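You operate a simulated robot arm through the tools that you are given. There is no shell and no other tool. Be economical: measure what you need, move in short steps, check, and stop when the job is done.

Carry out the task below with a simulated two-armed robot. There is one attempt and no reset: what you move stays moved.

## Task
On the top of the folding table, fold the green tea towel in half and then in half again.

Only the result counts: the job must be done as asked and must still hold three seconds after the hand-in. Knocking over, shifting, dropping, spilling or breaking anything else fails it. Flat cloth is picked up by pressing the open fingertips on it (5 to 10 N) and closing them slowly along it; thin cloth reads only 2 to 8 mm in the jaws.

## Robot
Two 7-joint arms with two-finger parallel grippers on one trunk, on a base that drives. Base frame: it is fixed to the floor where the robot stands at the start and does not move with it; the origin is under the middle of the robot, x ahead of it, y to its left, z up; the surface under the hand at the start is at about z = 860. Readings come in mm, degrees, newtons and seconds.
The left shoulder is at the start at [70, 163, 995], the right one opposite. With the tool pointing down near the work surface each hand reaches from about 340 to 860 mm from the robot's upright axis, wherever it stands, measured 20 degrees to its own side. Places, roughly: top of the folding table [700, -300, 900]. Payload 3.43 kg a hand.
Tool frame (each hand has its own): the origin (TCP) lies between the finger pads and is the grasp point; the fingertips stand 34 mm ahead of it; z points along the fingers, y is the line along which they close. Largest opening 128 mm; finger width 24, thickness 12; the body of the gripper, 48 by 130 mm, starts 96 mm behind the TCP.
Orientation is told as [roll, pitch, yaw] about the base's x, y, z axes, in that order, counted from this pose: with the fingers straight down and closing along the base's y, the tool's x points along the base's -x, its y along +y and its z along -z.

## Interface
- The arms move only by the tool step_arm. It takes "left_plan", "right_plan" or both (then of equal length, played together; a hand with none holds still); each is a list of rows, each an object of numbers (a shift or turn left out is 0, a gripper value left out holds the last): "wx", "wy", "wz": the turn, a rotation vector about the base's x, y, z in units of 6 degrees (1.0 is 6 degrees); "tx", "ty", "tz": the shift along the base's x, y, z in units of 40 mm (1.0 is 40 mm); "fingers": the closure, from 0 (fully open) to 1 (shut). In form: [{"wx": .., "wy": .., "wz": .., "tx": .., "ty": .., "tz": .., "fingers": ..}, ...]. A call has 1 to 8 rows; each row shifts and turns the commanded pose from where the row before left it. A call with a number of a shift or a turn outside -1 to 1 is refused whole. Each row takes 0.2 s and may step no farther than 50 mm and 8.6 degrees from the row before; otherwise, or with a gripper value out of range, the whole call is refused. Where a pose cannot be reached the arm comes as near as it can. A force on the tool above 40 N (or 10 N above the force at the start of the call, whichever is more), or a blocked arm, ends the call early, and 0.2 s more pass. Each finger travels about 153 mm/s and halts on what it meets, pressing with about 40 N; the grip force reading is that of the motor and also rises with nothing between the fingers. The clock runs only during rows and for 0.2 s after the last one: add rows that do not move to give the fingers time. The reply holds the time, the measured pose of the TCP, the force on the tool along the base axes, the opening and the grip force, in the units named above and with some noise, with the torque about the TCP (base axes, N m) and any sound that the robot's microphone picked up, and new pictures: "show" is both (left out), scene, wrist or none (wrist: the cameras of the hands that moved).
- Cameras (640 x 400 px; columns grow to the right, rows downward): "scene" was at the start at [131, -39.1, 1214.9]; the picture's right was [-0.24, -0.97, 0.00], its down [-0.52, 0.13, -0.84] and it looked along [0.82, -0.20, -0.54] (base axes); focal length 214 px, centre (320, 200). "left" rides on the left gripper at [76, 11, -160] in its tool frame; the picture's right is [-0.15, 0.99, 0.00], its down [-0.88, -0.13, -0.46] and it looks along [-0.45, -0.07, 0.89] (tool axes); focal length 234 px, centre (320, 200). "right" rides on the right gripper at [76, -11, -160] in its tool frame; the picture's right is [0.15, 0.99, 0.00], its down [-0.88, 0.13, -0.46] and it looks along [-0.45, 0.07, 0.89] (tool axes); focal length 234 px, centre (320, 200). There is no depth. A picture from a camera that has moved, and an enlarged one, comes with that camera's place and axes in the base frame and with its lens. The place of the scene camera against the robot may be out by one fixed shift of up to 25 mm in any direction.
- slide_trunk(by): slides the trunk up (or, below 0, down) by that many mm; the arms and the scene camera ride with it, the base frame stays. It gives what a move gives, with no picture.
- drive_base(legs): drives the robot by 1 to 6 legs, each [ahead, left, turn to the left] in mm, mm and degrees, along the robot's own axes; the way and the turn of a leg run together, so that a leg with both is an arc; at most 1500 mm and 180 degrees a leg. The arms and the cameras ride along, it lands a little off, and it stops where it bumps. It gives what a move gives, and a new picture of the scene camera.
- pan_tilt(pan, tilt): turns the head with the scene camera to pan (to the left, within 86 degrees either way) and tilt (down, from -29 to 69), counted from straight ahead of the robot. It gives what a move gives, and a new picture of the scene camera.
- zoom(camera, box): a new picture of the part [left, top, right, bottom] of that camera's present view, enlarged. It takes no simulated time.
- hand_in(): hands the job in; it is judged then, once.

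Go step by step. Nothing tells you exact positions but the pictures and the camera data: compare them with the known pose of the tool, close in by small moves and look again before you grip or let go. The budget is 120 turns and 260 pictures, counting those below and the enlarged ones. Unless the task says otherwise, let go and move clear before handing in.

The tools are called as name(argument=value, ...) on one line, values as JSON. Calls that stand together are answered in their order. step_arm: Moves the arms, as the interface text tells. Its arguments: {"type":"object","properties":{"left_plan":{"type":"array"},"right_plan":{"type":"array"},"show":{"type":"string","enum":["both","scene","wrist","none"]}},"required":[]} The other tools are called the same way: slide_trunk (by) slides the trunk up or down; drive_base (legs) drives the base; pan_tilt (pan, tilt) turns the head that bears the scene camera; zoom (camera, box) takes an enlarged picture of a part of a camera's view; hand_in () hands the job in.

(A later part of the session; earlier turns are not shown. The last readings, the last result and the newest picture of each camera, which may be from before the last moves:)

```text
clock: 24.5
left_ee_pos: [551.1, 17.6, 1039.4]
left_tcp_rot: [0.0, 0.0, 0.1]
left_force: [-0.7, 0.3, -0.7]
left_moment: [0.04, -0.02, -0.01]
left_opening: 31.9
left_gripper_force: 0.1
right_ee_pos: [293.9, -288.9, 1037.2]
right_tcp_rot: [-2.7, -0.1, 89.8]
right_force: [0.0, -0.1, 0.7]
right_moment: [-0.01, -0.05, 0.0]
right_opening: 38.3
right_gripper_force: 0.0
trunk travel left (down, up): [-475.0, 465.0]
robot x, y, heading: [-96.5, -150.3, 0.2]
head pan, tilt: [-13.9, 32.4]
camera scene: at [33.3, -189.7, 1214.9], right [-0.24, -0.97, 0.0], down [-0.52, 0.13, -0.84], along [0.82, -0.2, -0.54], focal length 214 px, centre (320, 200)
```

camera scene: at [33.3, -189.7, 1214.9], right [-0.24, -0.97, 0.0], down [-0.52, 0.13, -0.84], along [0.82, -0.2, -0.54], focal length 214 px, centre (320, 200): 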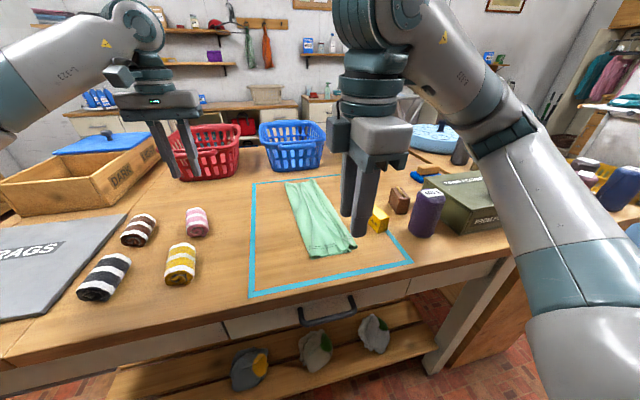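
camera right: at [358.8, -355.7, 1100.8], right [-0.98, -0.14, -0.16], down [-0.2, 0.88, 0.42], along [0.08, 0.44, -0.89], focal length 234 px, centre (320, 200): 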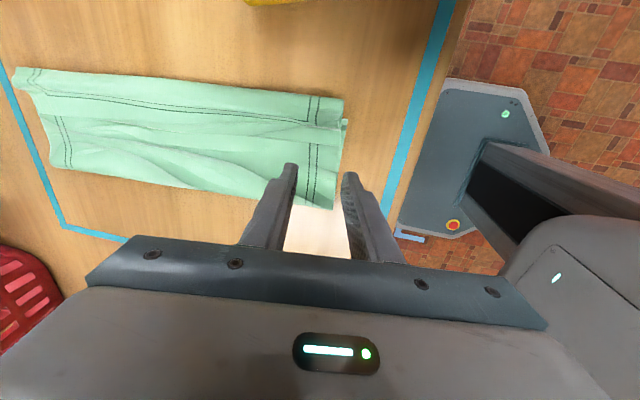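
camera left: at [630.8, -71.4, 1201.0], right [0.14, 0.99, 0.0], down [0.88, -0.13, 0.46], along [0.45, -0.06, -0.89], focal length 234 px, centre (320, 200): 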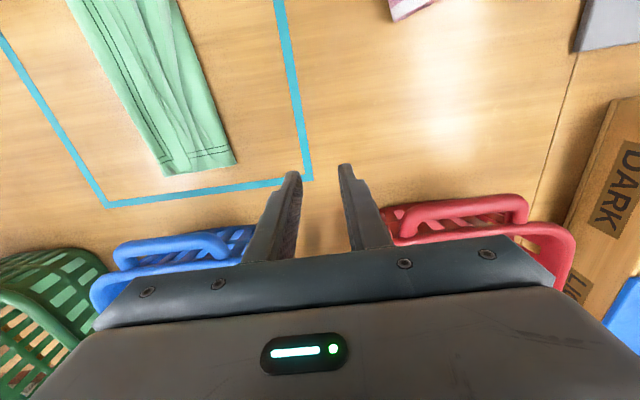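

Now I'll return the right hand over the near end and descend.

step_arm(right_plan=[{"tx": 0.7}, {"tx": 0.7}, {"tx": 0.7, "wy": -0.4}, {"tz": -0.85}, {"tz": -0.85}, {"tz": -0.7}, {"tz": -0.5}, {}], show="wrist")

zoom(camera="right", box=[200, 80, 440, 230])

```text
clock: 26.3
left_ee_pos: [537.8, 20.4, 1050.5]
left_tcp_rot: [-0.4, -0.8, 0.0]
left_force: [0.9, 1.4, 0.4]
left_moment: [-0.02, 0.0, 0.02]
left_opening: 32.1
left_gripper_force: 0.0
right_ee_pos: [334.9, -268.5, 930.6]
right_tcp_rot: [-7.5, 0.1, 89.7]
right_force: [0.6, 0.2, -0.3]
right_moment: [-0.03, -0.02, 0.0]
right_opening: 38.7
right_gripper_force: 0.1
right hand out of reach, approached as far as the arm can: row 2, 3
trunk travel left (down, up): [-475.0, 465.0]
robot x, y, heading: [-95.5, -152.6, -0.2]
head pan, tilt: [-13.9, 32.4]
camera right: at [325.1, -344.2, 1091.6], right [-0.98, -0.14, -0.13], down [-0.18, 0.88, 0.43], along [0.05, 0.45, -0.89], focal length 234 px, centre (320, 200)
```

right: 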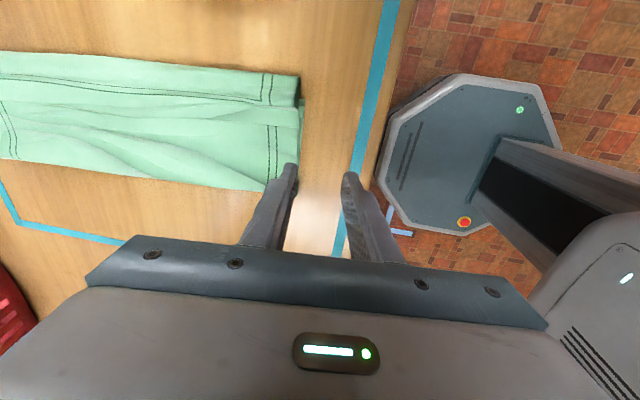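

```text
2.67 times, centred on (320, 155) of right
camera zoom: at [325.1, -344.2, 1091.6], right [-0.98, -0.14, -0.13], down [-0.18, 0.88, 0.43], along [0.05, 0.45, -0.89], focal length 624 px, centre (320, 320)
```

zoom: 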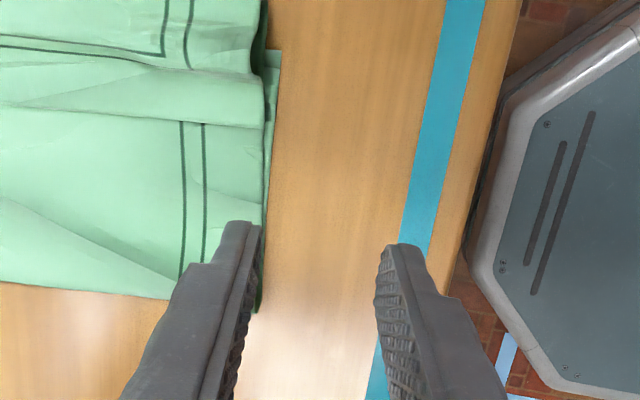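

The +90° yaw runs into the wrist's limits. I'll lift and turn the hand back, then to −90° instead.

step_arm(right_plan=[{"tz": 0.9, "wz": -0.5}, {"tz": 0.9, "wz": -1}, {"tz": 0.9, "wz": -1, "wy": 0.6}, {"wz": -1.4}, {"wz": -1}, {"wz": -1}, {"wz": -1}, {"wz": -1}], show="none")

step_arm(right_plan=[{"tz": 0.9, "wz": -0.5}, {"tz": 0.9, "wz": -1}, {"tz": 0.9, "wz": -1, "wy": 0.6}, {"wz": -1}, {"wz": -1}, {"wz": -1}, {"wz": -1}, {"wz": -1}], show="none")

step_arm(right_plan=[{"wz": -1, "tx": 0.2}, {"wz": -1, "tx": 0.2}, {"wz": -1, "tx": 0.2}, {"wz": -1, "tx": 0.2}, {"wz": -1, "tx": 0.2}, {"wz": -1, "tx": 0.2}, {"wz": -1}, {"wz": -1}], show="none")

```text
refused: -1.4 is not a number from -1 to 1
```

```text
clock: 28.1
left_ee_pos: [551.4, 17.2, 1038.1]
left_tcp_rot: [0.0, 0.0, 0.1]
left_force: [-0.7, -0.3, -1.1]
left_moment: [-0.01, -0.02, -0.03]
left_opening: 32.1
left_gripper_force: 0.1
right_ee_pos: [344.6, -272.6, 1017.2]
right_tcp_rot: [-1.5, 0.7, 44.9]
right_force: [-0.3, -0.5, -0.4]
right_moment: [0.0, -0.02, -0.01]
right_opening: 38.1
right_gripper_force: 0.2
trunk travel left (down, up): [-475.0, 465.0]
robot x, y, heading: [-96.8, -150.9, -0.1]
head pan, tilt: [-13.9, 32.4]
```

```text
clock: 29.9
left_ee_pos: [550.1, 16.9, 1037.9]
left_tcp_rot: [0.0, 0.0, 0.1]
left_force: [-0.4, -0.9, -0.5]
left_moment: [0.04, -0.01, 0.03]
left_opening: 32.0
left_gripper_force: 0.1
right_ee_pos: [392.5, -272.4, 1018.0]
right_tcp_rot: [-1.5, 0.6, -3.2]
right_force: [-0.3, -0.1, 0.2]
right_moment: [0.02, 0.02, -0.02]
right_opening: 38.4
right_gripper_force: 0.0
trunk travel left (down, up): [-475.0, 465.0]
robot x, y, heading: [-94.8, -151.9, -0.1]
head pan, tilt: [-13.9, 32.4]
```

step_arm(right_plan=[{"wz": -1, "ty": -0.18}, {"wz": -1, "ty": -0.18}, {"wz": -1}, {"wz": -1}, {"wz": -1}, {"wz": -1}, {"wz": -1}, {"wz": -1}], show="none")

step_arm(right_plan=[{"wz": -1}, {"wz": -1}, {"wz": -1}, {"wz": -1}, {"wz": -1}, {"wz": -1}, {"wz": -0.5}, {}])

```text
clock: 31.7
left_ee_pos: [549.8, 17.8, 1039.4]
left_tcp_rot: [0.0, -0.1, 0.1]
left_force: [-0.8, -0.4, 0.1]
left_moment: [0.01, 0.03, 0.0]
left_opening: 32.0
left_gripper_force: 0.2
right_ee_pos: [392.5, -286.0, 1018.6]
right_tcp_rot: [-1.6, 0.6, -51.2]
right_force: [0.0, -1.1, -0.2]
right_moment: [-0.04, 0.02, -0.01]
right_opening: 38.3
right_gripper_force: 0.1
trunk travel left (down, up): [-475.0, 465.0]
robot x, y, heading: [-99.7, -151.0, 0.0]
head pan, tilt: [-13.9, 32.4]
```

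```text
clock: 33.5
left_ee_pos: [550.1, 15.7, 1039.1]
left_tcp_rot: [0.1, 0.0, 0.2]
left_force: [0.3, 0.5, -1.2]
left_moment: [0.01, 0.02, 0.0]
left_opening: 31.9
left_gripper_force: 0.2
right_ee_pos: [392.5, -285.9, 1018.4]
right_tcp_rot: [-1.6, 0.7, -90.1]
right_force: [-1.2, -0.6, 0.2]
right_moment: [0.02, 0.02, 0.0]
right_opening: 38.5
right_gripper_force: 0.1
trunk travel left (down, up): [-475.0, 465.0]
robot x, y, heading: [-94.4, -150.1, -0.2]
head pan, tilt: [-13.9, 32.4]
camera scene: at [34.2, -189.7, 1214.9], right [-0.24, -0.97, 0.0], down [-0.52, 0.13, -0.84], along [0.82, -0.2, -0.54], focal length 214 px, centre (320, 200)
camera right: at [386.4, -212.1, 1180.0], right [0.99, 0.14, -0.03], down [0.14, -0.89, 0.44], along [0.04, -0.44, -0.9], focal length 234 px, centre (320, 200)
```

scene: 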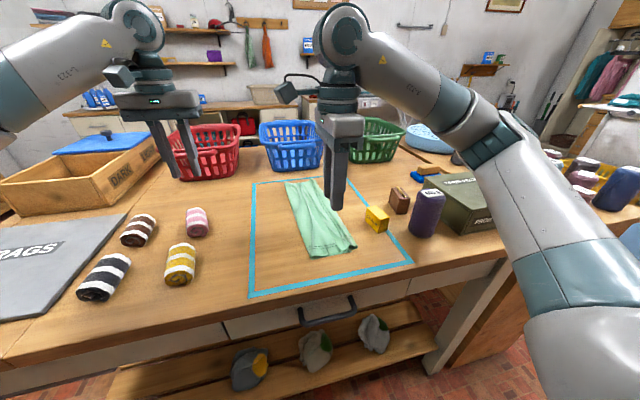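
right: 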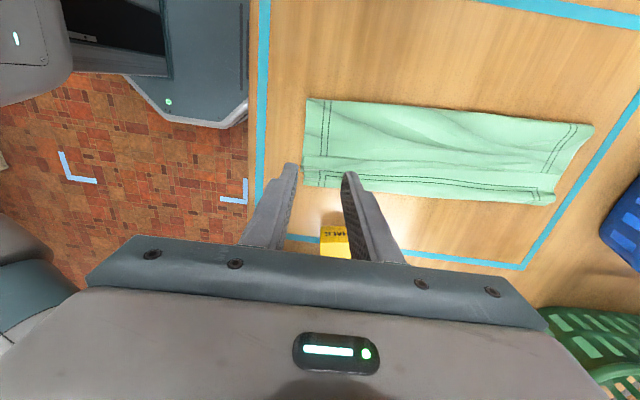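

The −90° yaw moves freely. I'll align with the edge (x≈367 at y≈-287) and descend.

step_arm(right_plan=[{"wy": -0.85, "tx": -0.36, "tz": -0.6}, {"tz": -0.8}, {"tz": -0.8}, {"tz": -0.6}, {}], show="wrist")

zoom(camera="right", box=[200, 80, 440, 230])

```text
clock: 34.7
left_ee_pos: [549.8, 18.9, 1040.1]
left_tcp_rot: [-0.1, 0.0, 0.2]
left_force: [-0.6, 0.8, 0.6]
left_moment: [0.01, 0.03, 0.0]
left_opening: 32.3
left_gripper_force: 0.0
right_ee_pos: [377.9, -284.4, 907.7]
right_tcp_rot: [3.8, 0.6, -90.0]
right_force: [0.5, -0.2, -0.4]
right_moment: [0.0, -0.01, 0.01]
right_opening: 38.4
right_gripper_force: 0.2
trunk travel left (down, up): [-475.0, 465.0]
robot x, y, heading: [-94.2, -149.9, 0.0]
head pan, tilt: [-13.9, 32.4]
camera right: at [356.0, -210.1, 1068.5], right [0.99, 0.15, 0.07], down [0.1, -0.89, 0.45], along [0.13, -0.44, -0.89], focal length 234 px, centre (320, 200)
```

right: 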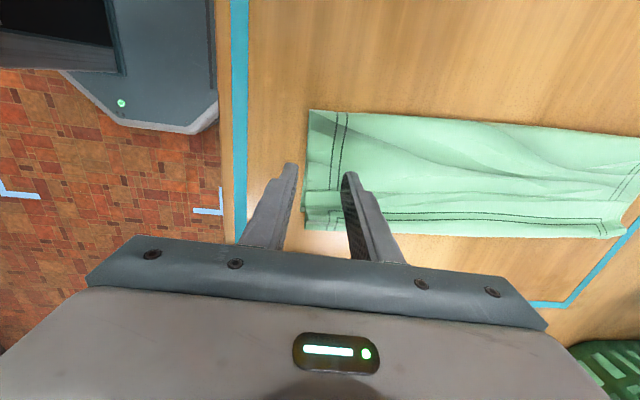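

```text
2.67 times, centred on (320, 155) of right
camera zoom: at [356.0, -210.1, 1068.5], right [0.99, 0.15, 0.07], down [0.1, -0.89, 0.45], along [0.13, -0.44, -0.89], focal length 624 px, centre (320, 320)
```

zoom: 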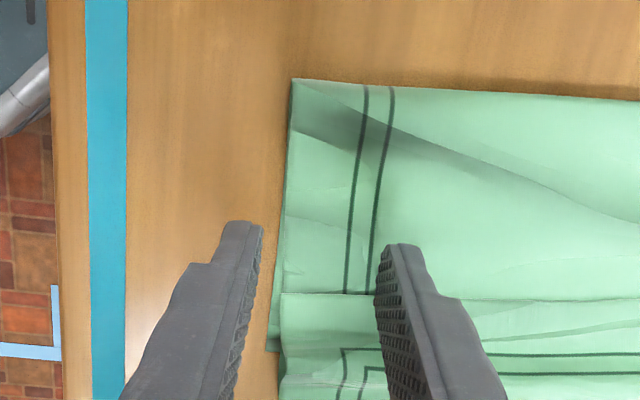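

The outer finger is just outside both edges. I'll press down gently.

step_arm(right_plan=[{"tz": -0.15}, {"tz": -0.07}, {"tz": -0.05}, {}], show="none")

```text
clock: 35.7
left_ee_pos: [546.8, 22.0, 1043.1]
left_tcp_rot: [-0.4, -0.2, 0.2]
left_force: [0.1, 1.1, 0.3]
left_moment: [-0.06, 0.01, 0.03]
left_opening: 31.9
left_gripper_force: 0.2
right_ee_pos: [375.7, -282.9, 908.0]
right_tcp_rot: [4.8, 0.4, -90.0]
right_force: [0.0, -0.2, 0.5]
right_moment: [0.02, 0.0, -0.06]
right_opening: 38.5
right_gripper_force: 0.0
trunk travel left (down, up): [-475.0, 465.0]
robot x, y, heading: [-95.0, -151.8, -0.2]
head pan, tilt: [-13.9, 32.4]
```

The hand isn't going down although nothing presses on the tool, so some other part of the right arm is touching something. I'll lift and look.

step_arm(right_plan=[{"tz": 0.3}], show="none")

pan_tilt(pan=-45, tilt=45)

```text
clock: 36.1
left_ee_pos: [544.3, 17.2, 1041.1]
left_tcp_rot: [-0.2, -0.4, 0.0]
left_force: [0.3, -0.6, -1.3]
left_moment: [0.02, -0.02, -0.02]
left_opening: 32.1
left_gripper_force: 0.0
right_ee_pos: [373.8, -284.4, 914.5]
right_tcp_rot: [4.4, 0.6, -90.1]
right_force: [0.4, 0.1, -0.8]
right_moment: [0.0, 0.04, 0.05]
right_opening: 38.3
right_gripper_force: 0.0
trunk travel left (down, up): [-475.0, 465.0]
robot x, y, heading: [-98.7, -151.4, -0.4]
head pan, tilt: [-13.9, 32.4]
```

```text
clock: 37.1
left_ee_pos: [542.8, 18.7, 1044.5]
left_tcp_rot: [-0.3, -0.4, 0.1]
left_force: [-0.1, -0.6, -0.2]
left_moment: [-0.02, -0.01, -0.02]
left_opening: 32.1
left_gripper_force: 0.0
right_ee_pos: [372.0, -285.4, 914.7]
right_tcp_rot: [4.3, 0.7, -90.0]
right_force: [0.1, -0.7, -0.3]
right_moment: [-0.01, -0.03, 0.0]
right_opening: 38.2
right_gripper_force: 0.0
trunk travel left (down, up): [-475.0, 465.0]
robot x, y, heading: [-96.8, -146.8, -0.3]
head pan, tilt: [-45.0, 45.0]
camera scene: at [-4.0, -223.3, 1197.1], right [-0.71, -0.71, 0.0], down [-0.49, 0.5, -0.71], along [0.51, -0.5, -0.7], focal length 214 px, centre (320, 200)
```

scene: 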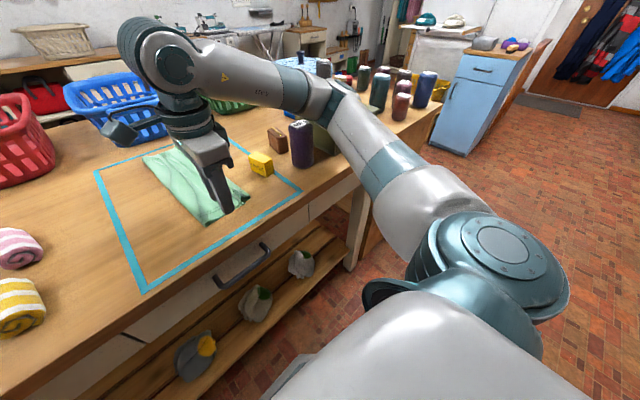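

The right elbow link seems to bear on the table edge. I'll raise the trunk, which lifts the elbow clear, and then lower only the hand.

slide_trunk(by=150)

pan_tilt(pan=-30, tilt=45)

```text
clock: 38.8
left_ee_pos: [551.2, 17.7, 1188.8]
left_tcp_rot: [0.0, -0.1, 0.1]
left_force: [0.0, -0.6, 0.7]
left_moment: [-0.01, -0.02, 0.01]
left_opening: 32.0
left_gripper_force: 0.1
right_ee_pos: [377.2, -287.2, 1057.3]
right_tcp_rot: [3.4, 0.7, -89.9]
right_force: [0.1, -0.5, 0.1]
right_moment: [0.0, -0.01, -0.05]
right_opening: 38.1
right_gripper_force: 0.0
trunk travel left (down, up): [-625.0, 315.0]
robot x, y, heading: [-100.6, -148.2, 0.3]
head pan, tilt: [-45.0, 45.0]
```

```text
clock: 39.6
left_ee_pos: [550.5, 17.6, 1190.0]
left_tcp_rot: [-0.1, -0.1, 0.1]
left_force: [-0.2, -0.9, 0.1]
left_moment: [-0.01, 0.01, 0.02]
left_opening: 32.0
left_gripper_force: 0.0
right_ee_pos: [378.0, -285.5, 1055.3]
right_tcp_rot: [3.5, 0.7, -90.0]
right_force: [1.2, 0.9, -0.1]
right_moment: [-0.01, 0.0, 0.01]
right_opening: 38.6
right_gripper_force: 0.0
trunk travel left (down, up): [-625.0, 315.0]
robot x, y, heading: [-96.6, -150.4, 0.0]
head pan, tilt: [-30.0, 45.0]
camera scene: at [17.9, -209.0, 1346.1], right [-0.5, -0.87, 0.0], down [-0.61, 0.35, -0.71], along [0.61, -0.35, -0.71], focal length 214 px, centre (320, 200)
```

scene: 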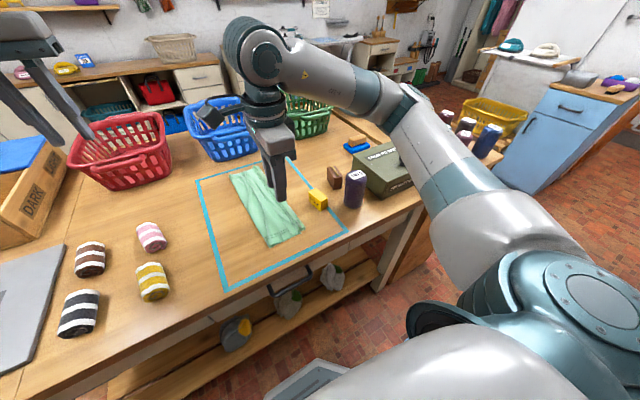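

The arm is free and the objects are undisturbed. Lowering the right hand again.

step_arm(right_plan=[{"tz": -0.9}, {"tz": -0.9}, {"tz": -0.9}, {"tz": -0.8}, {"tz": -0.2}, {}], show="wrist")

zoom(camera="right", box=[200, 80, 440, 230])

```text
clock: 41.0
left_ee_pos: [551.3, 17.8, 1189.6]
left_tcp_rot: [0.0, -0.1, 0.1]
left_force: [0.2, -0.3, 0.5]
left_moment: [0.0, 0.01, -0.03]
left_opening: 32.0
left_gripper_force: 0.0
right_ee_pos: [379.0, -286.4, 909.1]
right_tcp_rot: [3.5, 0.8, -90.0]
right_force: [0.1, 0.0, 1.2]
right_moment: [-0.02, -0.01, -0.03]
right_opening: 38.4
right_gripper_force: 0.1
trunk travel left (down, up): [-625.0, 315.0]
robot x, y, heading: [-97.9, -153.0, 0.0]
head pan, tilt: [-30.0, 45.0]
camera right: at [358.3, -211.9, 1069.3], right [0.99, 0.15, 0.06], down [0.1, -0.89, 0.45], along [0.12, -0.44, -0.89], focal length 234 px, centre (320, 200)
```

right: 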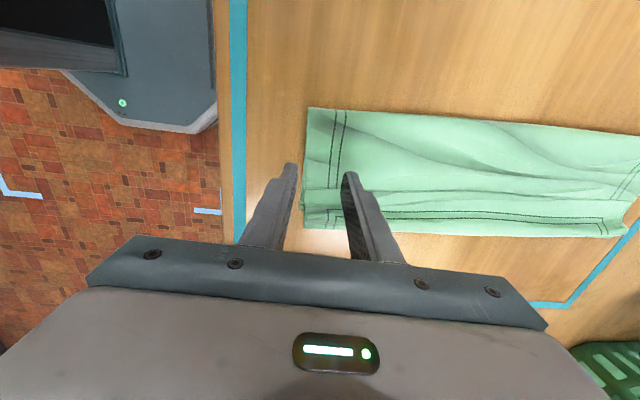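

```text
2.67 times, centred on (320, 155) of right
camera zoom: at [358.3, -211.9, 1069.3], right [0.99, 0.15, 0.06], down [0.1, -0.89, 0.45], along [0.12, -0.44, -0.89], focal length 624 px, centre (320, 320)
```

zoom: 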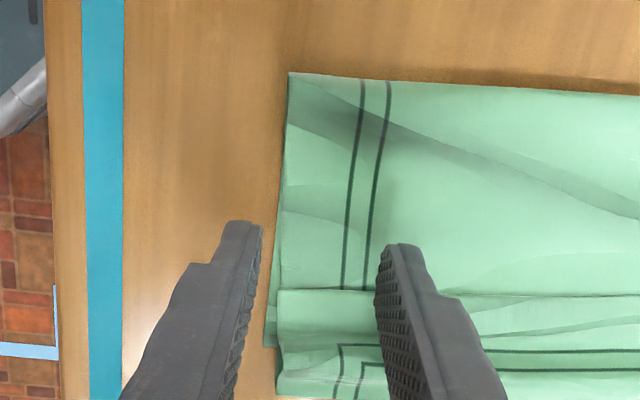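

step_arm(right_plan=[{"tz": -0.2}, {"tz": -0.07}, {"tz": -0.05}, {}], show="none")

```text
clock: 42.0
left_ee_pos: [551.3, 17.3, 1189.3]
left_tcp_rot: [0.0, 0.0, 0.1]
left_force: [0.6, -0.4, -0.1]
left_moment: [-0.01, 0.01, -0.01]
left_opening: 32.2
left_gripper_force: 0.1
right_ee_pos: [377.7, -284.9, 896.8]
right_tcp_rot: [3.5, 0.8, -90.0]
right_force: [0.0, 0.3, 0.3]
right_moment: [0.04, 0.01, 0.0]
right_opening: 38.5
right_gripper_force: 0.1
trunk travel left (down, up): [-625.0, 315.0]
robot x, y, heading: [-94.8, -153.7, 0.2]
head pan, tilt: [-30.0, 45.0]
```

step_arm(right_plan=[{"tz": -0.025}, {"tz": -0.015}, {}], show="none")

```text
clock: 42.8
left_ee_pos: [550.4, 16.8, 1190.2]
left_tcp_rot: [-0.1, 0.0, 0.1]
left_force: [0.5, -0.3, 0.6]
left_moment: [-0.02, -0.01, -0.01]
left_opening: 32.1
left_gripper_force: 0.1
right_ee_pos: [377.1, -286.2, 895.1]
right_tcp_rot: [3.6, 0.7, -89.9]
right_force: [0.3, 0.1, 10.5]
right_moment: [-0.07, 0.25, -0.01]
right_opening: 38.0
right_gripper_force: 0.0
trunk travel left (down, up): [-625.0, 315.0]
robot x, y, heading: [-97.3, -150.4, 0.3]
head pan, tilt: [-30.0, 45.0]
```

Only the outer finger carries the load, so I'll reduce the tilt so the inner one presses the cloth too.

step_arm(right_plan=[{"wy": 0.35}, {"tz": -0.01}, {}], show="none")

```text
clock: 43.6
left_ee_pos: [550.2, 16.9, 1189.8]
left_tcp_rot: [-0.1, 0.0, 0.1]
left_force: [-0.8, -0.2, -0.3]
left_moment: [0.02, 0.01, 0.01]
left_opening: 31.8
left_gripper_force: 0.1
right_ee_pos: [377.2, -284.8, 895.8]
right_tcp_rot: [1.4, 0.7, -90.2]
right_force: [0.9, -0.3, 6.3]
right_moment: [0.0, -0.18, -0.02]
right_opening: 38.7
right_gripper_force: 0.0
trunk travel left (down, up): [-625.0, 315.0]
robot x, y, heading: [-95.7, -149.4, 0.0]
head pan, tilt: [-30.0, 45.0]
```

The inner finger now presses. After a tiny tilt to share the load, I'll close slowly.

step_arm(right_plan=[{"wy": -0.12}, {"tz": -0.01, "fingers": 0.74}, {"fingers": 0.79}, {"fingers": 0.84}, {"fingers": 0.89}, {"fingers": 0.94}, {"fingers": 1.0}, {}], show="wrist")

zoom(camera="right", box=[200, 80, 440, 230])

```text
clock: 45.4
left_ee_pos: [549.5, 17.4, 1191.7]
left_tcp_rot: [-0.1, -0.1, 0.1]
left_force: [-0.1, 0.2, 0.5]
left_moment: [-0.01, -0.01, 0.02]
left_opening: 32.0
left_gripper_force: 0.2
right_ee_pos: [375.8, -286.7, 894.6]
right_tcp_rot: [2.3, 0.7, -90.0]
right_force: [-4.1, -0.7, 19.7]
right_moment: [-0.12, 0.07, 0.04]
right_opening: 3.6
right_gripper_force: 38.2
trunk travel left (down, up): [-625.0, 315.0]
robot x, y, heading: [-96.3, -146.1, 0.0]
head pan, tilt: [-30.0, 45.0]
camera right: at [360.1, -211.4, 1056.4], right [0.99, 0.15, 0.04], down [0.11, -0.89, 0.45], along [0.1, -0.44, -0.89], focal length 234 px, centre (320, 200)
```

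right: 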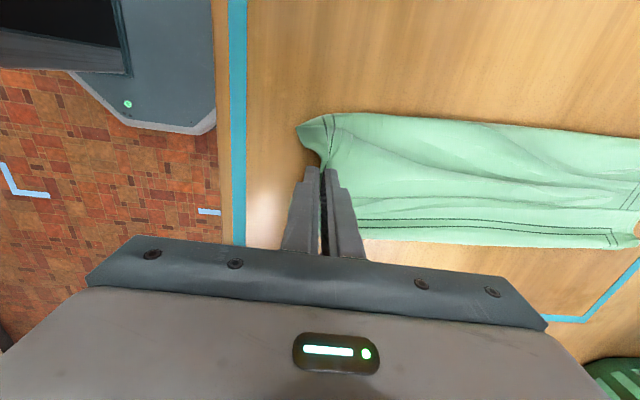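

```text
2.67 times, centred on (320, 155) of right
camera zoom: at [360.1, -211.4, 1056.4], right [0.99, 0.15, 0.04], down [0.11, -0.89, 0.45], along [0.1, -0.44, -0.89], focal length 624 px, centre (320, 320)
```

zoom: 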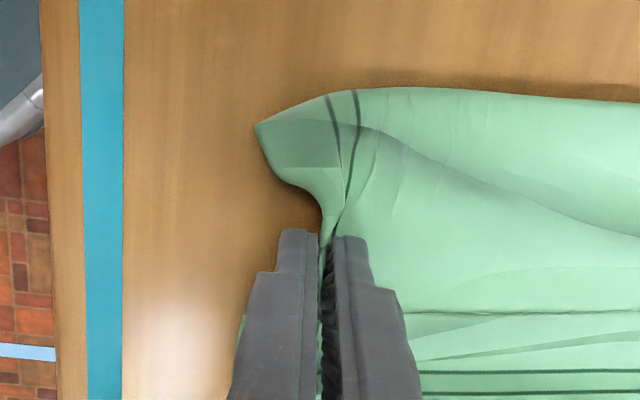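

The jaws read 3.6 mm, which suggests both layers. I'll lift a bit and check.

step_arm(right_plan=[{"tz": 0.4}, {"tz": 0.4, "tx": 0.1}, {"tz": 0.4, "tx": 0.1}, {}])

zoom(camera="right", box=[200, 60, 520, 260])

zoom(camera="scene", box=[180, 130, 380, 255])

```text
clock: 46.4
left_ee_pos: [550.9, 16.6, 1188.6]
left_tcp_rot: [0.1, -0.1, 0.2]
left_force: [0.1, 0.9, 0.4]
left_moment: [-0.01, 0.01, 0.04]
left_opening: 32.2
left_gripper_force: 0.1
right_ee_pos: [386.6, -286.8, 942.1]
right_tcp_rot: [2.2, 0.7, -89.9]
right_force: [0.5, 0.2, 0.0]
right_moment: [0.03, 0.0, 0.0]
right_opening: 3.3
right_gripper_force: 38.6
trunk travel left (down, up): [-625.0, 315.0]
robot x, y, heading: [-97.8, -151.3, -0.0]
head pan, tilt: [-30.0, 45.0]
camera scene: at [17.7, -209.0, 1346.1], right [-0.5, -0.87, 0.0], down [-0.61, 0.35, -0.71], along [0.61, -0.35, -0.71], focal length 214 px, centre (320, 200)
camera right: at [369.8, -211.4, 1103.2], right [0.99, 0.15, 0.04], down [0.11, -0.89, 0.45], along [0.1, -0.44, -0.89], focal length 234 px, centre (320, 200)
```

scene: 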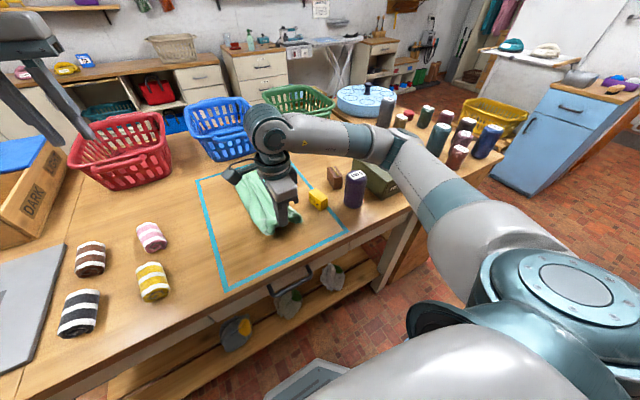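
right: 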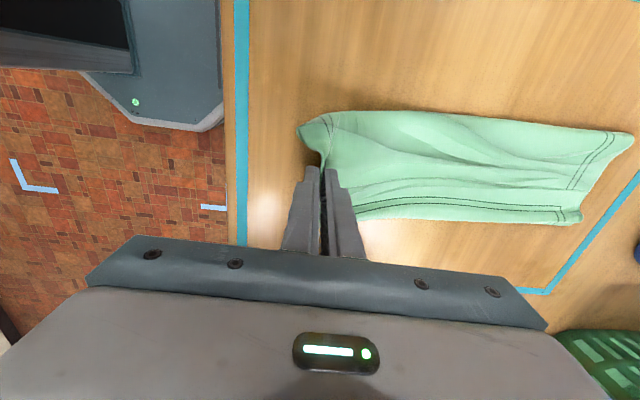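

```text
2.00 times, centred on (360, 160) of right
camera zoom: at [369.8, -211.4, 1103.2], right [0.99, 0.15, 0.04], down [0.11, -0.89, 0.45], along [0.1, -0.44, -0.89], focal length 468 px, centre (240, 280)
```

zoom: 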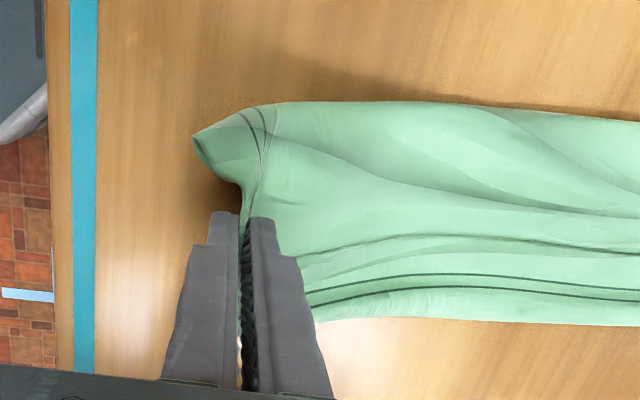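

```text
3.20 times, centred on (280, 192) of scene
camera zoom: at [17.7, -209.0, 1346.1], right [-0.5, -0.87, 0.0], down [-0.61, 0.35, -0.71], along [0.61, -0.35, -0.71], focal length 686 px, centre (448, 224)
```

zoom: 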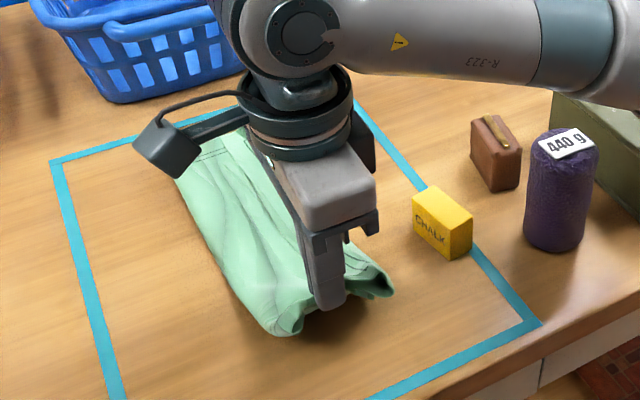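

Both layers are up. I'll carry the end along an arc towards the far end, first half now.

step_arm(right_plan=[{"tx": 0.35, "tz": 0.77, "ty": 0.05}, {"tx": 0.45, "tz": 0.65, "ty": 0.05}, {"tx": 0.57, "tz": 0.57, "ty": 0.05}, {"tx": 0.67, "tz": 0.45, "ty": 0.05}, {"tx": 0.75, "tz": 0.32, "ty": 0.05}, {"tx": 0.8, "tz": 0.17, "ty": 0.05}])

```text
clock: 47.8
left_ee_pos: [551.6, 18.3, 1189.2]
left_tcp_rot: [-0.1, 0.0, 0.1]
left_force: [0.5, 0.1, -0.1]
left_moment: [0.01, 0.05, 0.0]
left_opening: 31.9
left_gripper_force: 0.0
right_ee_pos: [530.3, -273.5, 1059.1]
right_tcp_rot: [2.2, 0.5, -90.0]
right_force: [-0.2, 0.1, 0.5]
right_moment: [-0.02, 0.0, 0.03]
right_opening: 3.5
right_gripper_force: 38.0
trunk travel left (down, up): [-625.0, 315.0]
robot x, y, heading: [-98.5, -152.5, 0.1]
head pan, tilt: [-30.0, 45.0]
camera scene: at [18.5, -208.3, 1346.0], right [-0.5, -0.87, 0.0], down [-0.61, 0.35, -0.71], along [0.61, -0.35, -0.71], focal length 214 px, centre (320, 200)
camera right: at [514.0, -199.1, 1220.4], right [0.99, 0.15, 0.04], down [0.11, -0.89, 0.45], along [0.1, -0.44, -0.89], focal length 234 px, centre (320, 200)
```

scene: 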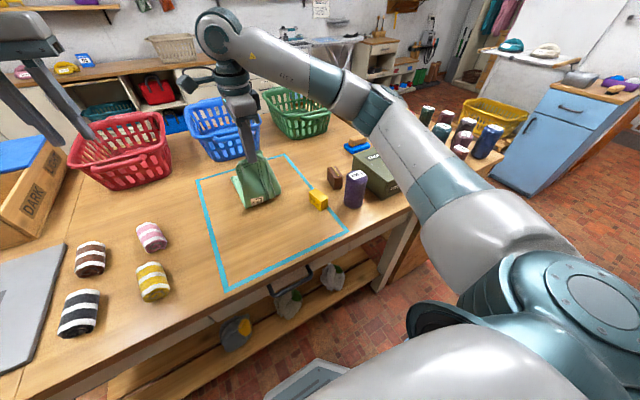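
right: 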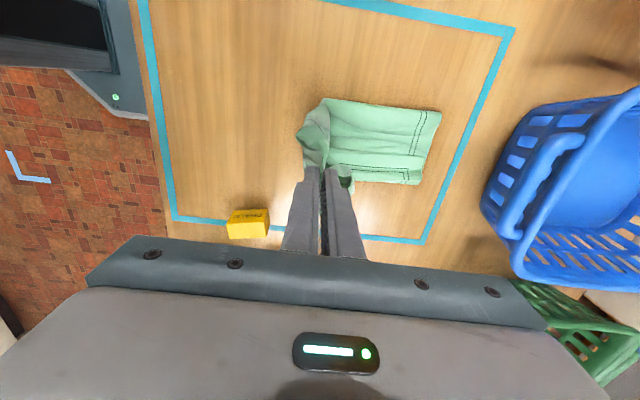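

The fold is forming well; the far edge is at x≈717. I'll carry on down the second half while tilting the fingers forward.

step_arm(right_plan=[{"tx": 0.75, "tz": 0.02, "ty": 0.04}, {"tx": 0.75, "tz": -0.15, "ty": 0.04, "wy": -1}, {"tx": 0.7, "tz": -0.3, "ty": 0.04, "wy": -1}, {"tx": 0.65, "tz": -0.45, "ty": 0.04, "wy": -1}, {"tx": 0.55, "tz": -0.65, "ty": 0.04, "wy": -1}, {"tx": 0.42, "tz": -0.8, "ty": 0.04, "wy": -1}, {}])

zoom(camera="right", box=[200, 60, 520, 260])

zoom(camera="scene", box=[150, 90, 390, 240])

```text
clock: 49.4
left_ee_pos: [550.5, 18.3, 1189.2]
left_tcp_rot: [-0.2, 0.1, 0.1]
left_force: [-0.5, 0.2, -0.8]
left_moment: [-0.04, -0.02, -0.04]
left_opening: 32.3
left_gripper_force: 0.0
right_ee_pos: [682.4, -264.7, 965.6]
right_tcp_rot: [32.2, 0.7, -89.7]
right_force: [-0.4, -0.7, -0.4]
right_moment: [-0.01, 0.08, 0.02]
right_opening: 3.4
right_gripper_force: 38.0
trunk travel left (down, up): [-625.0, 315.0]
robot x, y, heading: [-103.9, -149.8, 0.1]
head pan, tilt: [-30.0, 45.0]
camera scene: at [17.4, -208.6, 1346.2], right [-0.5, -0.87, 0.0], down [-0.61, 0.35, -0.71], along [0.61, -0.35, -0.71], focal length 214 px, centre (320, 200)
camera right: at [588.3, -190.4, 1096.6], right [0.84, 0.15, 0.53], down [-0.13, -0.89, 0.45], along [0.53, -0.44, -0.72], focal length 234 px, centre (320, 200)
```

scene: 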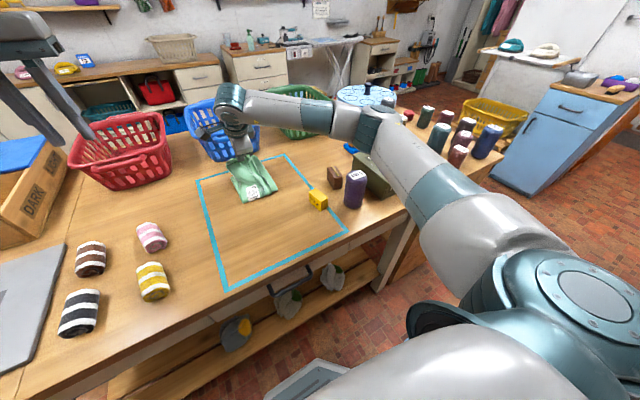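
right: 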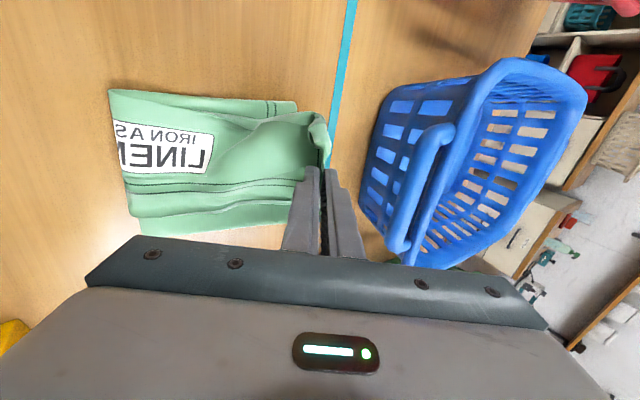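

```text
2.00 times, centred on (360, 160) of right
camera zoom: at [588.3, -190.4, 1096.6], right [0.84, 0.15, 0.53], down [-0.13, -0.89, 0.45], along [0.53, -0.44, -0.72], focal length 468 px, centre (240, 280)
```

zoom: 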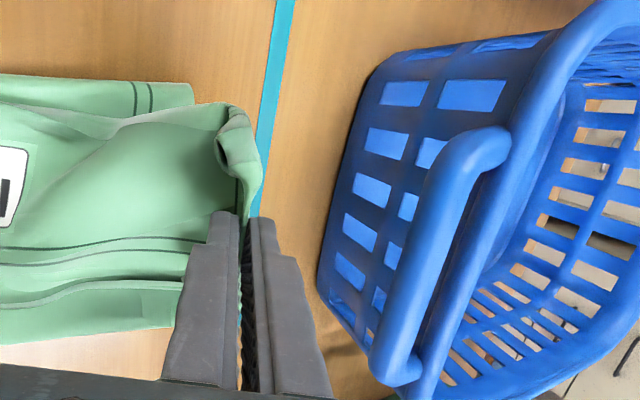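

```text
2.67 times, centred on (270, 165) of scene
camera zoom: at [17.4, -208.6, 1346.2], right [-0.5, -0.87, 0.0], down [-0.61, 0.35, -0.71], along [0.61, -0.35, -0.71], focal length 572 px, centre (453, 293)
```

zoom: 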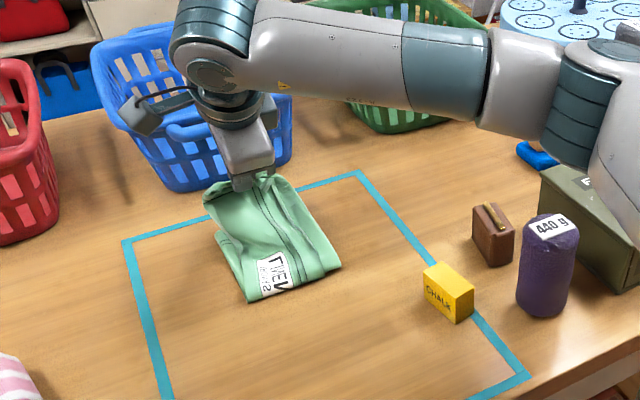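

Aligned well. I'll lower near to the cloth, then check.

step_arm(right_plan=[{"tz": -0.5, "tx": 0.04}, {"tz": -0.5, "tx": 0.04}, {"tz": -0.3}, {}], show="wrist")

zoom(camera="right", box=[60, 60, 380, 260])

```text
clock: 50.4
left_ee_pos: [550.1, 16.8, 1189.7]
left_tcp_rot: [-0.1, -0.1, 0.1]
left_force: [0.1, -0.1, -0.5]
left_moment: [-0.03, 0.0, -0.01]
left_opening: 32.0
left_gripper_force: 0.0
right_ee_pos: [685.3, -264.4, 913.0]
right_tcp_rot: [32.2, 0.5, -89.7]
right_force: [0.9, -0.2, -0.5]
right_moment: [0.01, 0.06, 0.05]
right_opening: 2.9
right_gripper_force: 38.2
trunk travel left (down, up): [-625.0, 315.0]
robot x, y, heading: [-98.7, -148.9, -0.1]
head pan, tilt: [-30.0, 45.0]
camera right: at [591.4, -190.7, 1044.4], right [0.84, 0.15, 0.53], down [-0.13, -0.89, 0.45], along [0.53, -0.44, -0.72], focal length 234 px, centre (320, 200)
```

right: 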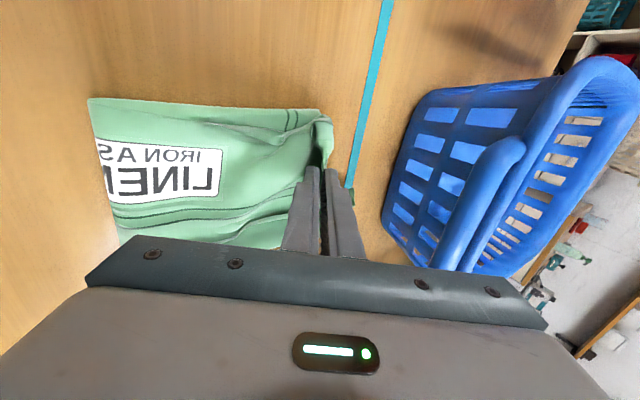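

```text
2.00 times, centred on (220, 160) of right
camera zoom: at [591.4, -190.7, 1044.4], right [0.84, 0.15, 0.53], down [-0.13, -0.89, 0.45], along [0.53, -0.44, -0.72], focal length 468 px, centre (520, 280)
```

zoom: 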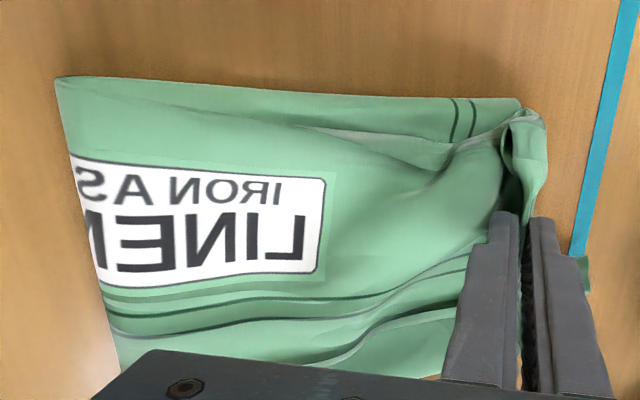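

Edges coincide nearly. Releasing and backing away along the tool axis.

step_arm(right_plan=[{"fingers": 0.78}, {}, {"tx": -0.25, "tz": 0.4}, {"tx": -0.4, "tz": 0.65}, {"tx": -0.4, "tz": 0.65}, {"tx": -0.4, "tz": 0.65}, {"tx": -0.5, "tz": 0.65}])

zoom(camera="scene", box=[150, 90, 390, 240])

zoom(camera="right", box=[100, 20, 420, 220])

```text
clock: 52.0
left_ee_pos: [549.9, 17.4, 1187.3]
left_tcp_rot: [-0.1, -0.1, 0.1]
left_force: [-0.5, -0.3, -0.5]
left_moment: [0.0, -0.02, -0.02]
left_opening: 31.9
left_gripper_force: 0.1
right_ee_pos: [607.0, -263.9, 1034.0]
right_tcp_rot: [32.3, 0.6, -89.7]
right_force: [-0.5, -0.3, 0.4]
right_moment: [-0.01, -0.02, -0.02]
right_opening: 28.1
right_gripper_force: 0.1
trunk travel left (down, up): [-625.0, 315.0]
robot x, y, heading: [-93.5, -151.9, -0.1]
head pan, tilt: [-30.0, 45.0]
camera scene: at [16.9, -208.8, 1346.1], right [-0.5, -0.87, 0.0], down [-0.61, 0.35, -0.71], along [0.61, -0.35, -0.71], focal length 214 px, centre (320, 200)
camera right: at [512.1, -189.8, 1165.2], right [0.84, 0.15, 0.53], down [-0.13, -0.89, 0.45], along [0.53, -0.44, -0.72], focal length 234 px, centre (320, 200)
```

scene: 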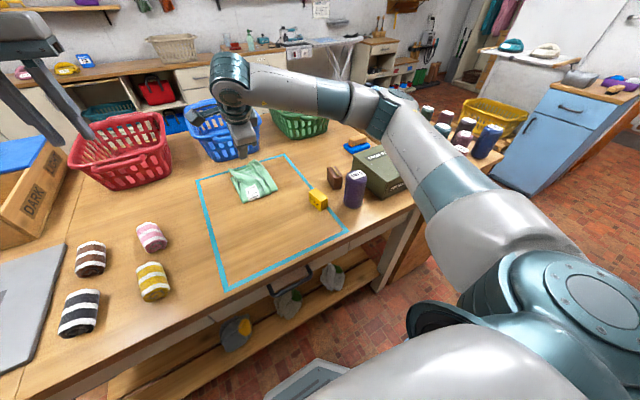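
right: 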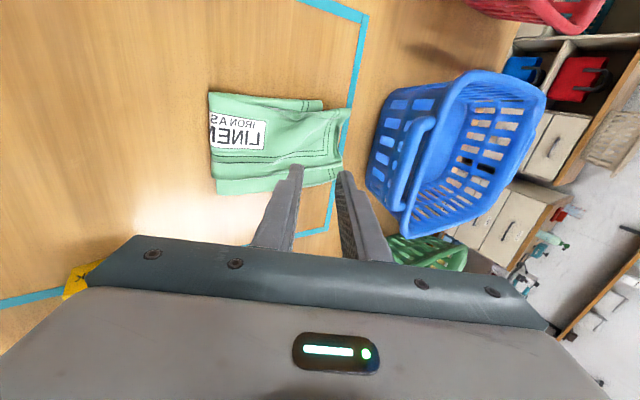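

```text
2.67 times, centred on (270, 165) of scene
camera zoom: at [16.9, -208.8, 1346.1], right [-0.5, -0.87, 0.0], down [-0.61, 0.35, -0.71], along [0.61, -0.35, -0.71], focal length 572 px, centre (453, 293)
```

zoom: 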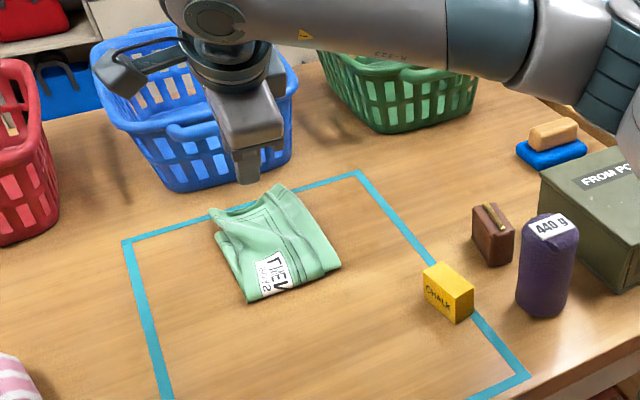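

```text
2.00 times, centred on (260, 120) of right
camera zoom: at [512.1, -189.8, 1165.2], right [0.84, 0.15, 0.53], down [-0.13, -0.89, 0.45], along [0.53, -0.44, -0.72], focal length 468 px, centre (440, 360)
```

zoom: 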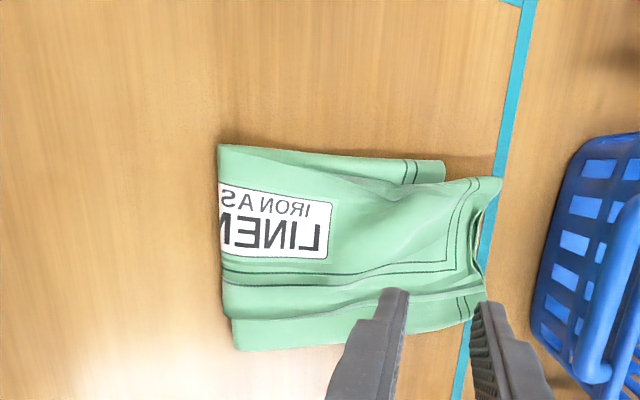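

The second fold is nearly done, but the top edge seems to overshoot the bottom's far edge. I'll level the hand for a better top view.

step_arm(right_plan=[{"wy": 1, "tz": 0.5}, {"wy": 1, "tz": 0.5}, {"wy": 1, "tz": 0.5}, {"wy": 1}, {"wy": 1}, {"wy": 0.35, "ty": 0.6}, {"ty": 0.6, "fingers": 0.7}, {}], show="wrist")

zoom(camera="right", box=[200, 0, 520, 200])

```text
clock: 53.8
left_ee_pos: [551.0, 16.8, 1189.2]
left_tcp_rot: [-0.1, 0.0, 0.1]
left_force: [-0.7, -0.4, -0.1]
left_moment: [-0.01, 0.02, 0.02]
left_opening: 31.7
left_gripper_force: 0.0
right_ee_pos: [607.8, -218.1, 1093.5]
right_tcp_rot: [0.0, 0.7, -90.2]
right_force: [0.0, 0.7, 0.3]
right_moment: [0.01, 0.01, 0.0]
right_opening: 38.4
right_gripper_force: 0.0
trunk travel left (down, up): [-625.0, 315.0]
robot x, y, heading: [-93.6, -151.2, -0.0]
head pan, tilt: [-30.0, 45.0]
camera right: at [597.5, -142.8, 1255.0], right [0.99, 0.15, 0.0], down [0.13, -0.89, 0.44], along [0.07, -0.44, -0.9], focal length 234 px, centre (320, 200)
```

right: 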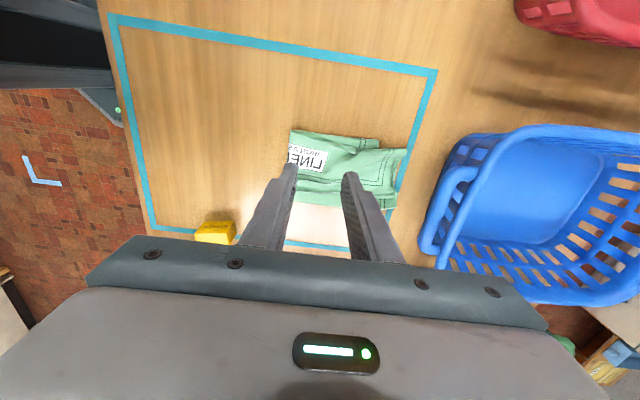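

```text
2.00 times, centred on (360, 100) of right
camera zoom: at [597.5, -142.8, 1255.0], right [0.99, 0.15, 0.0], down [0.13, -0.89, 0.44], along [0.07, -0.44, -0.9], focal length 468 px, centre (240, 400)
```

zoom: 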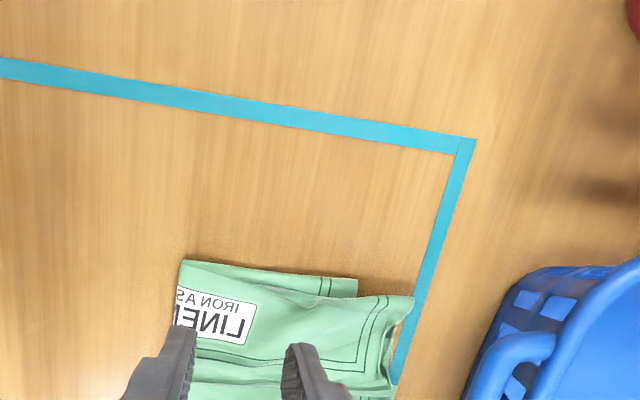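

The top edge overshoots the bottom far edge by about 45 mm, so I'll re-grip the top edge and set it back. I'll drive forward a little for reach and turn the hand to yaw 0, which keeps its body clear of the blue basket.

drive_base(legs=[[60, 0, 0]])

step_arm(right_plan=[{"wz": 1}, {"wz": 1}, {"wz": 1}, {"wz": 1}, {"wz": 1}, {"wz": 1}, {"wz": 1}, {"wz": 1}], show="none")

step_arm(right_plan=[{"wz": 1}, {"wz": 1}, {"wz": 1}, {"wz": 1}, {"wz": 1}, {"wz": 1}, {"wz": 1, "ty": -0.6}, {"ty": -0.6}], show="wrist")

zoom(camera="right", box=[200, 40, 440, 190])

```text
clock: 54.8
left_ee_pos: [609.1, 17.1, 1189.1]
left_tcp_rot: [0.0, -0.1, 0.0]
left_force: [0.3, 0.4, 0.0]
left_moment: [0.04, 0.01, 0.0]
left_opening: 31.9
left_gripper_force: 0.2
right_ee_pos: [664.3, -216.1, 1093.6]
right_tcp_rot: [0.0, 0.8, -90.0]
right_force: [-0.5, 0.2, -1.1]
right_moment: [0.03, 0.01, 0.0]
right_opening: 38.4
right_gripper_force: 0.1
trunk travel left (down, up): [-625.0, 315.0]
robot x, y, heading: [-37.6, -152.2, 0.4]
head pan, tilt: [-30.0, 45.0]
camera scene: at [76.0, -208.9, 1346.3], right [-0.5, -0.87, 0.0], down [-0.61, 0.35, -0.71], along [0.61, -0.35, -0.71], focal length 214 px, centre (320, 200)
```

scene: 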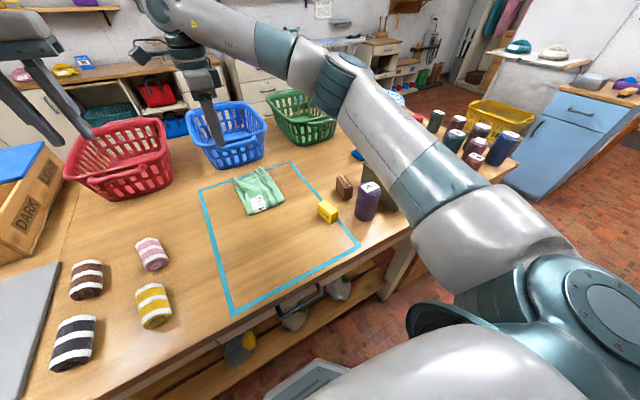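

```text
clock: 56.6
left_ee_pos: [609.7, 17.0, 1189.6]
left_tcp_rot: [0.0, 0.0, 0.2]
left_force: [-0.4, -0.1, -0.3]
left_moment: [-0.02, -0.02, -0.04]
left_opening: 32.0
left_gripper_force: 0.0
right_ee_pos: [666.8, -216.4, 1092.9]
right_tcp_rot: [-0.1, 0.7, -41.9]
right_force: [0.7, -0.1, -0.2]
right_moment: [-0.02, 0.02, 0.01]
right_opening: 38.3
right_gripper_force: 0.0
trunk travel left (down, up): [-625.0, 315.0]
robot x, y, heading: [-39.9, -153.4, -0.0]
head pan, tilt: [-30.0, 45.0]
```

```text
clock: 58.4
left_ee_pos: [610.5, 15.8, 1190.1]
left_tcp_rot: [-0.1, -0.1, 0.2]
left_force: [-0.4, -0.2, 0.6]
left_moment: [0.02, -0.02, 0.02]
left_opening: 32.1
left_gripper_force: 0.1
right_ee_pos: [668.1, -266.3, 1092.8]
right_tcp_rot: [0.1, 0.6, 0.0]
right_force: [0.1, 0.0, -0.3]
right_moment: [0.01, -0.01, 0.03]
right_opening: 38.6
right_gripper_force: 0.1
trunk travel left (down, up): [-625.0, 315.0]
robot x, y, heading: [-39.1, -151.3, 0.2]
head pan, tilt: [-30.0, 45.0]
camera right: at [594.6, -276.9, 1255.0], right [-0.15, 0.99, 0.0], down [0.89, 0.13, 0.44], along [0.44, 0.07, -0.9], focal length 234 px, centre (320, 200)
```

right: 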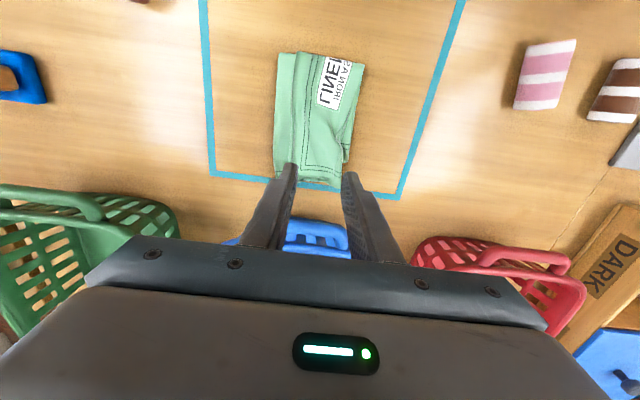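

```text
2.67 times, centred on (320, 115) of right
camera zoom: at [594.6, -276.9, 1255.0], right [-0.15, 0.99, 0.0], down [0.89, 0.13, 0.44], along [0.44, 0.07, -0.9], focal length 624 px, centre (320, 427)
```

zoom: 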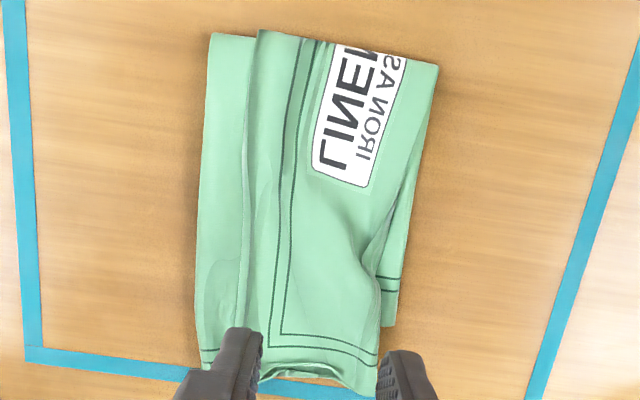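

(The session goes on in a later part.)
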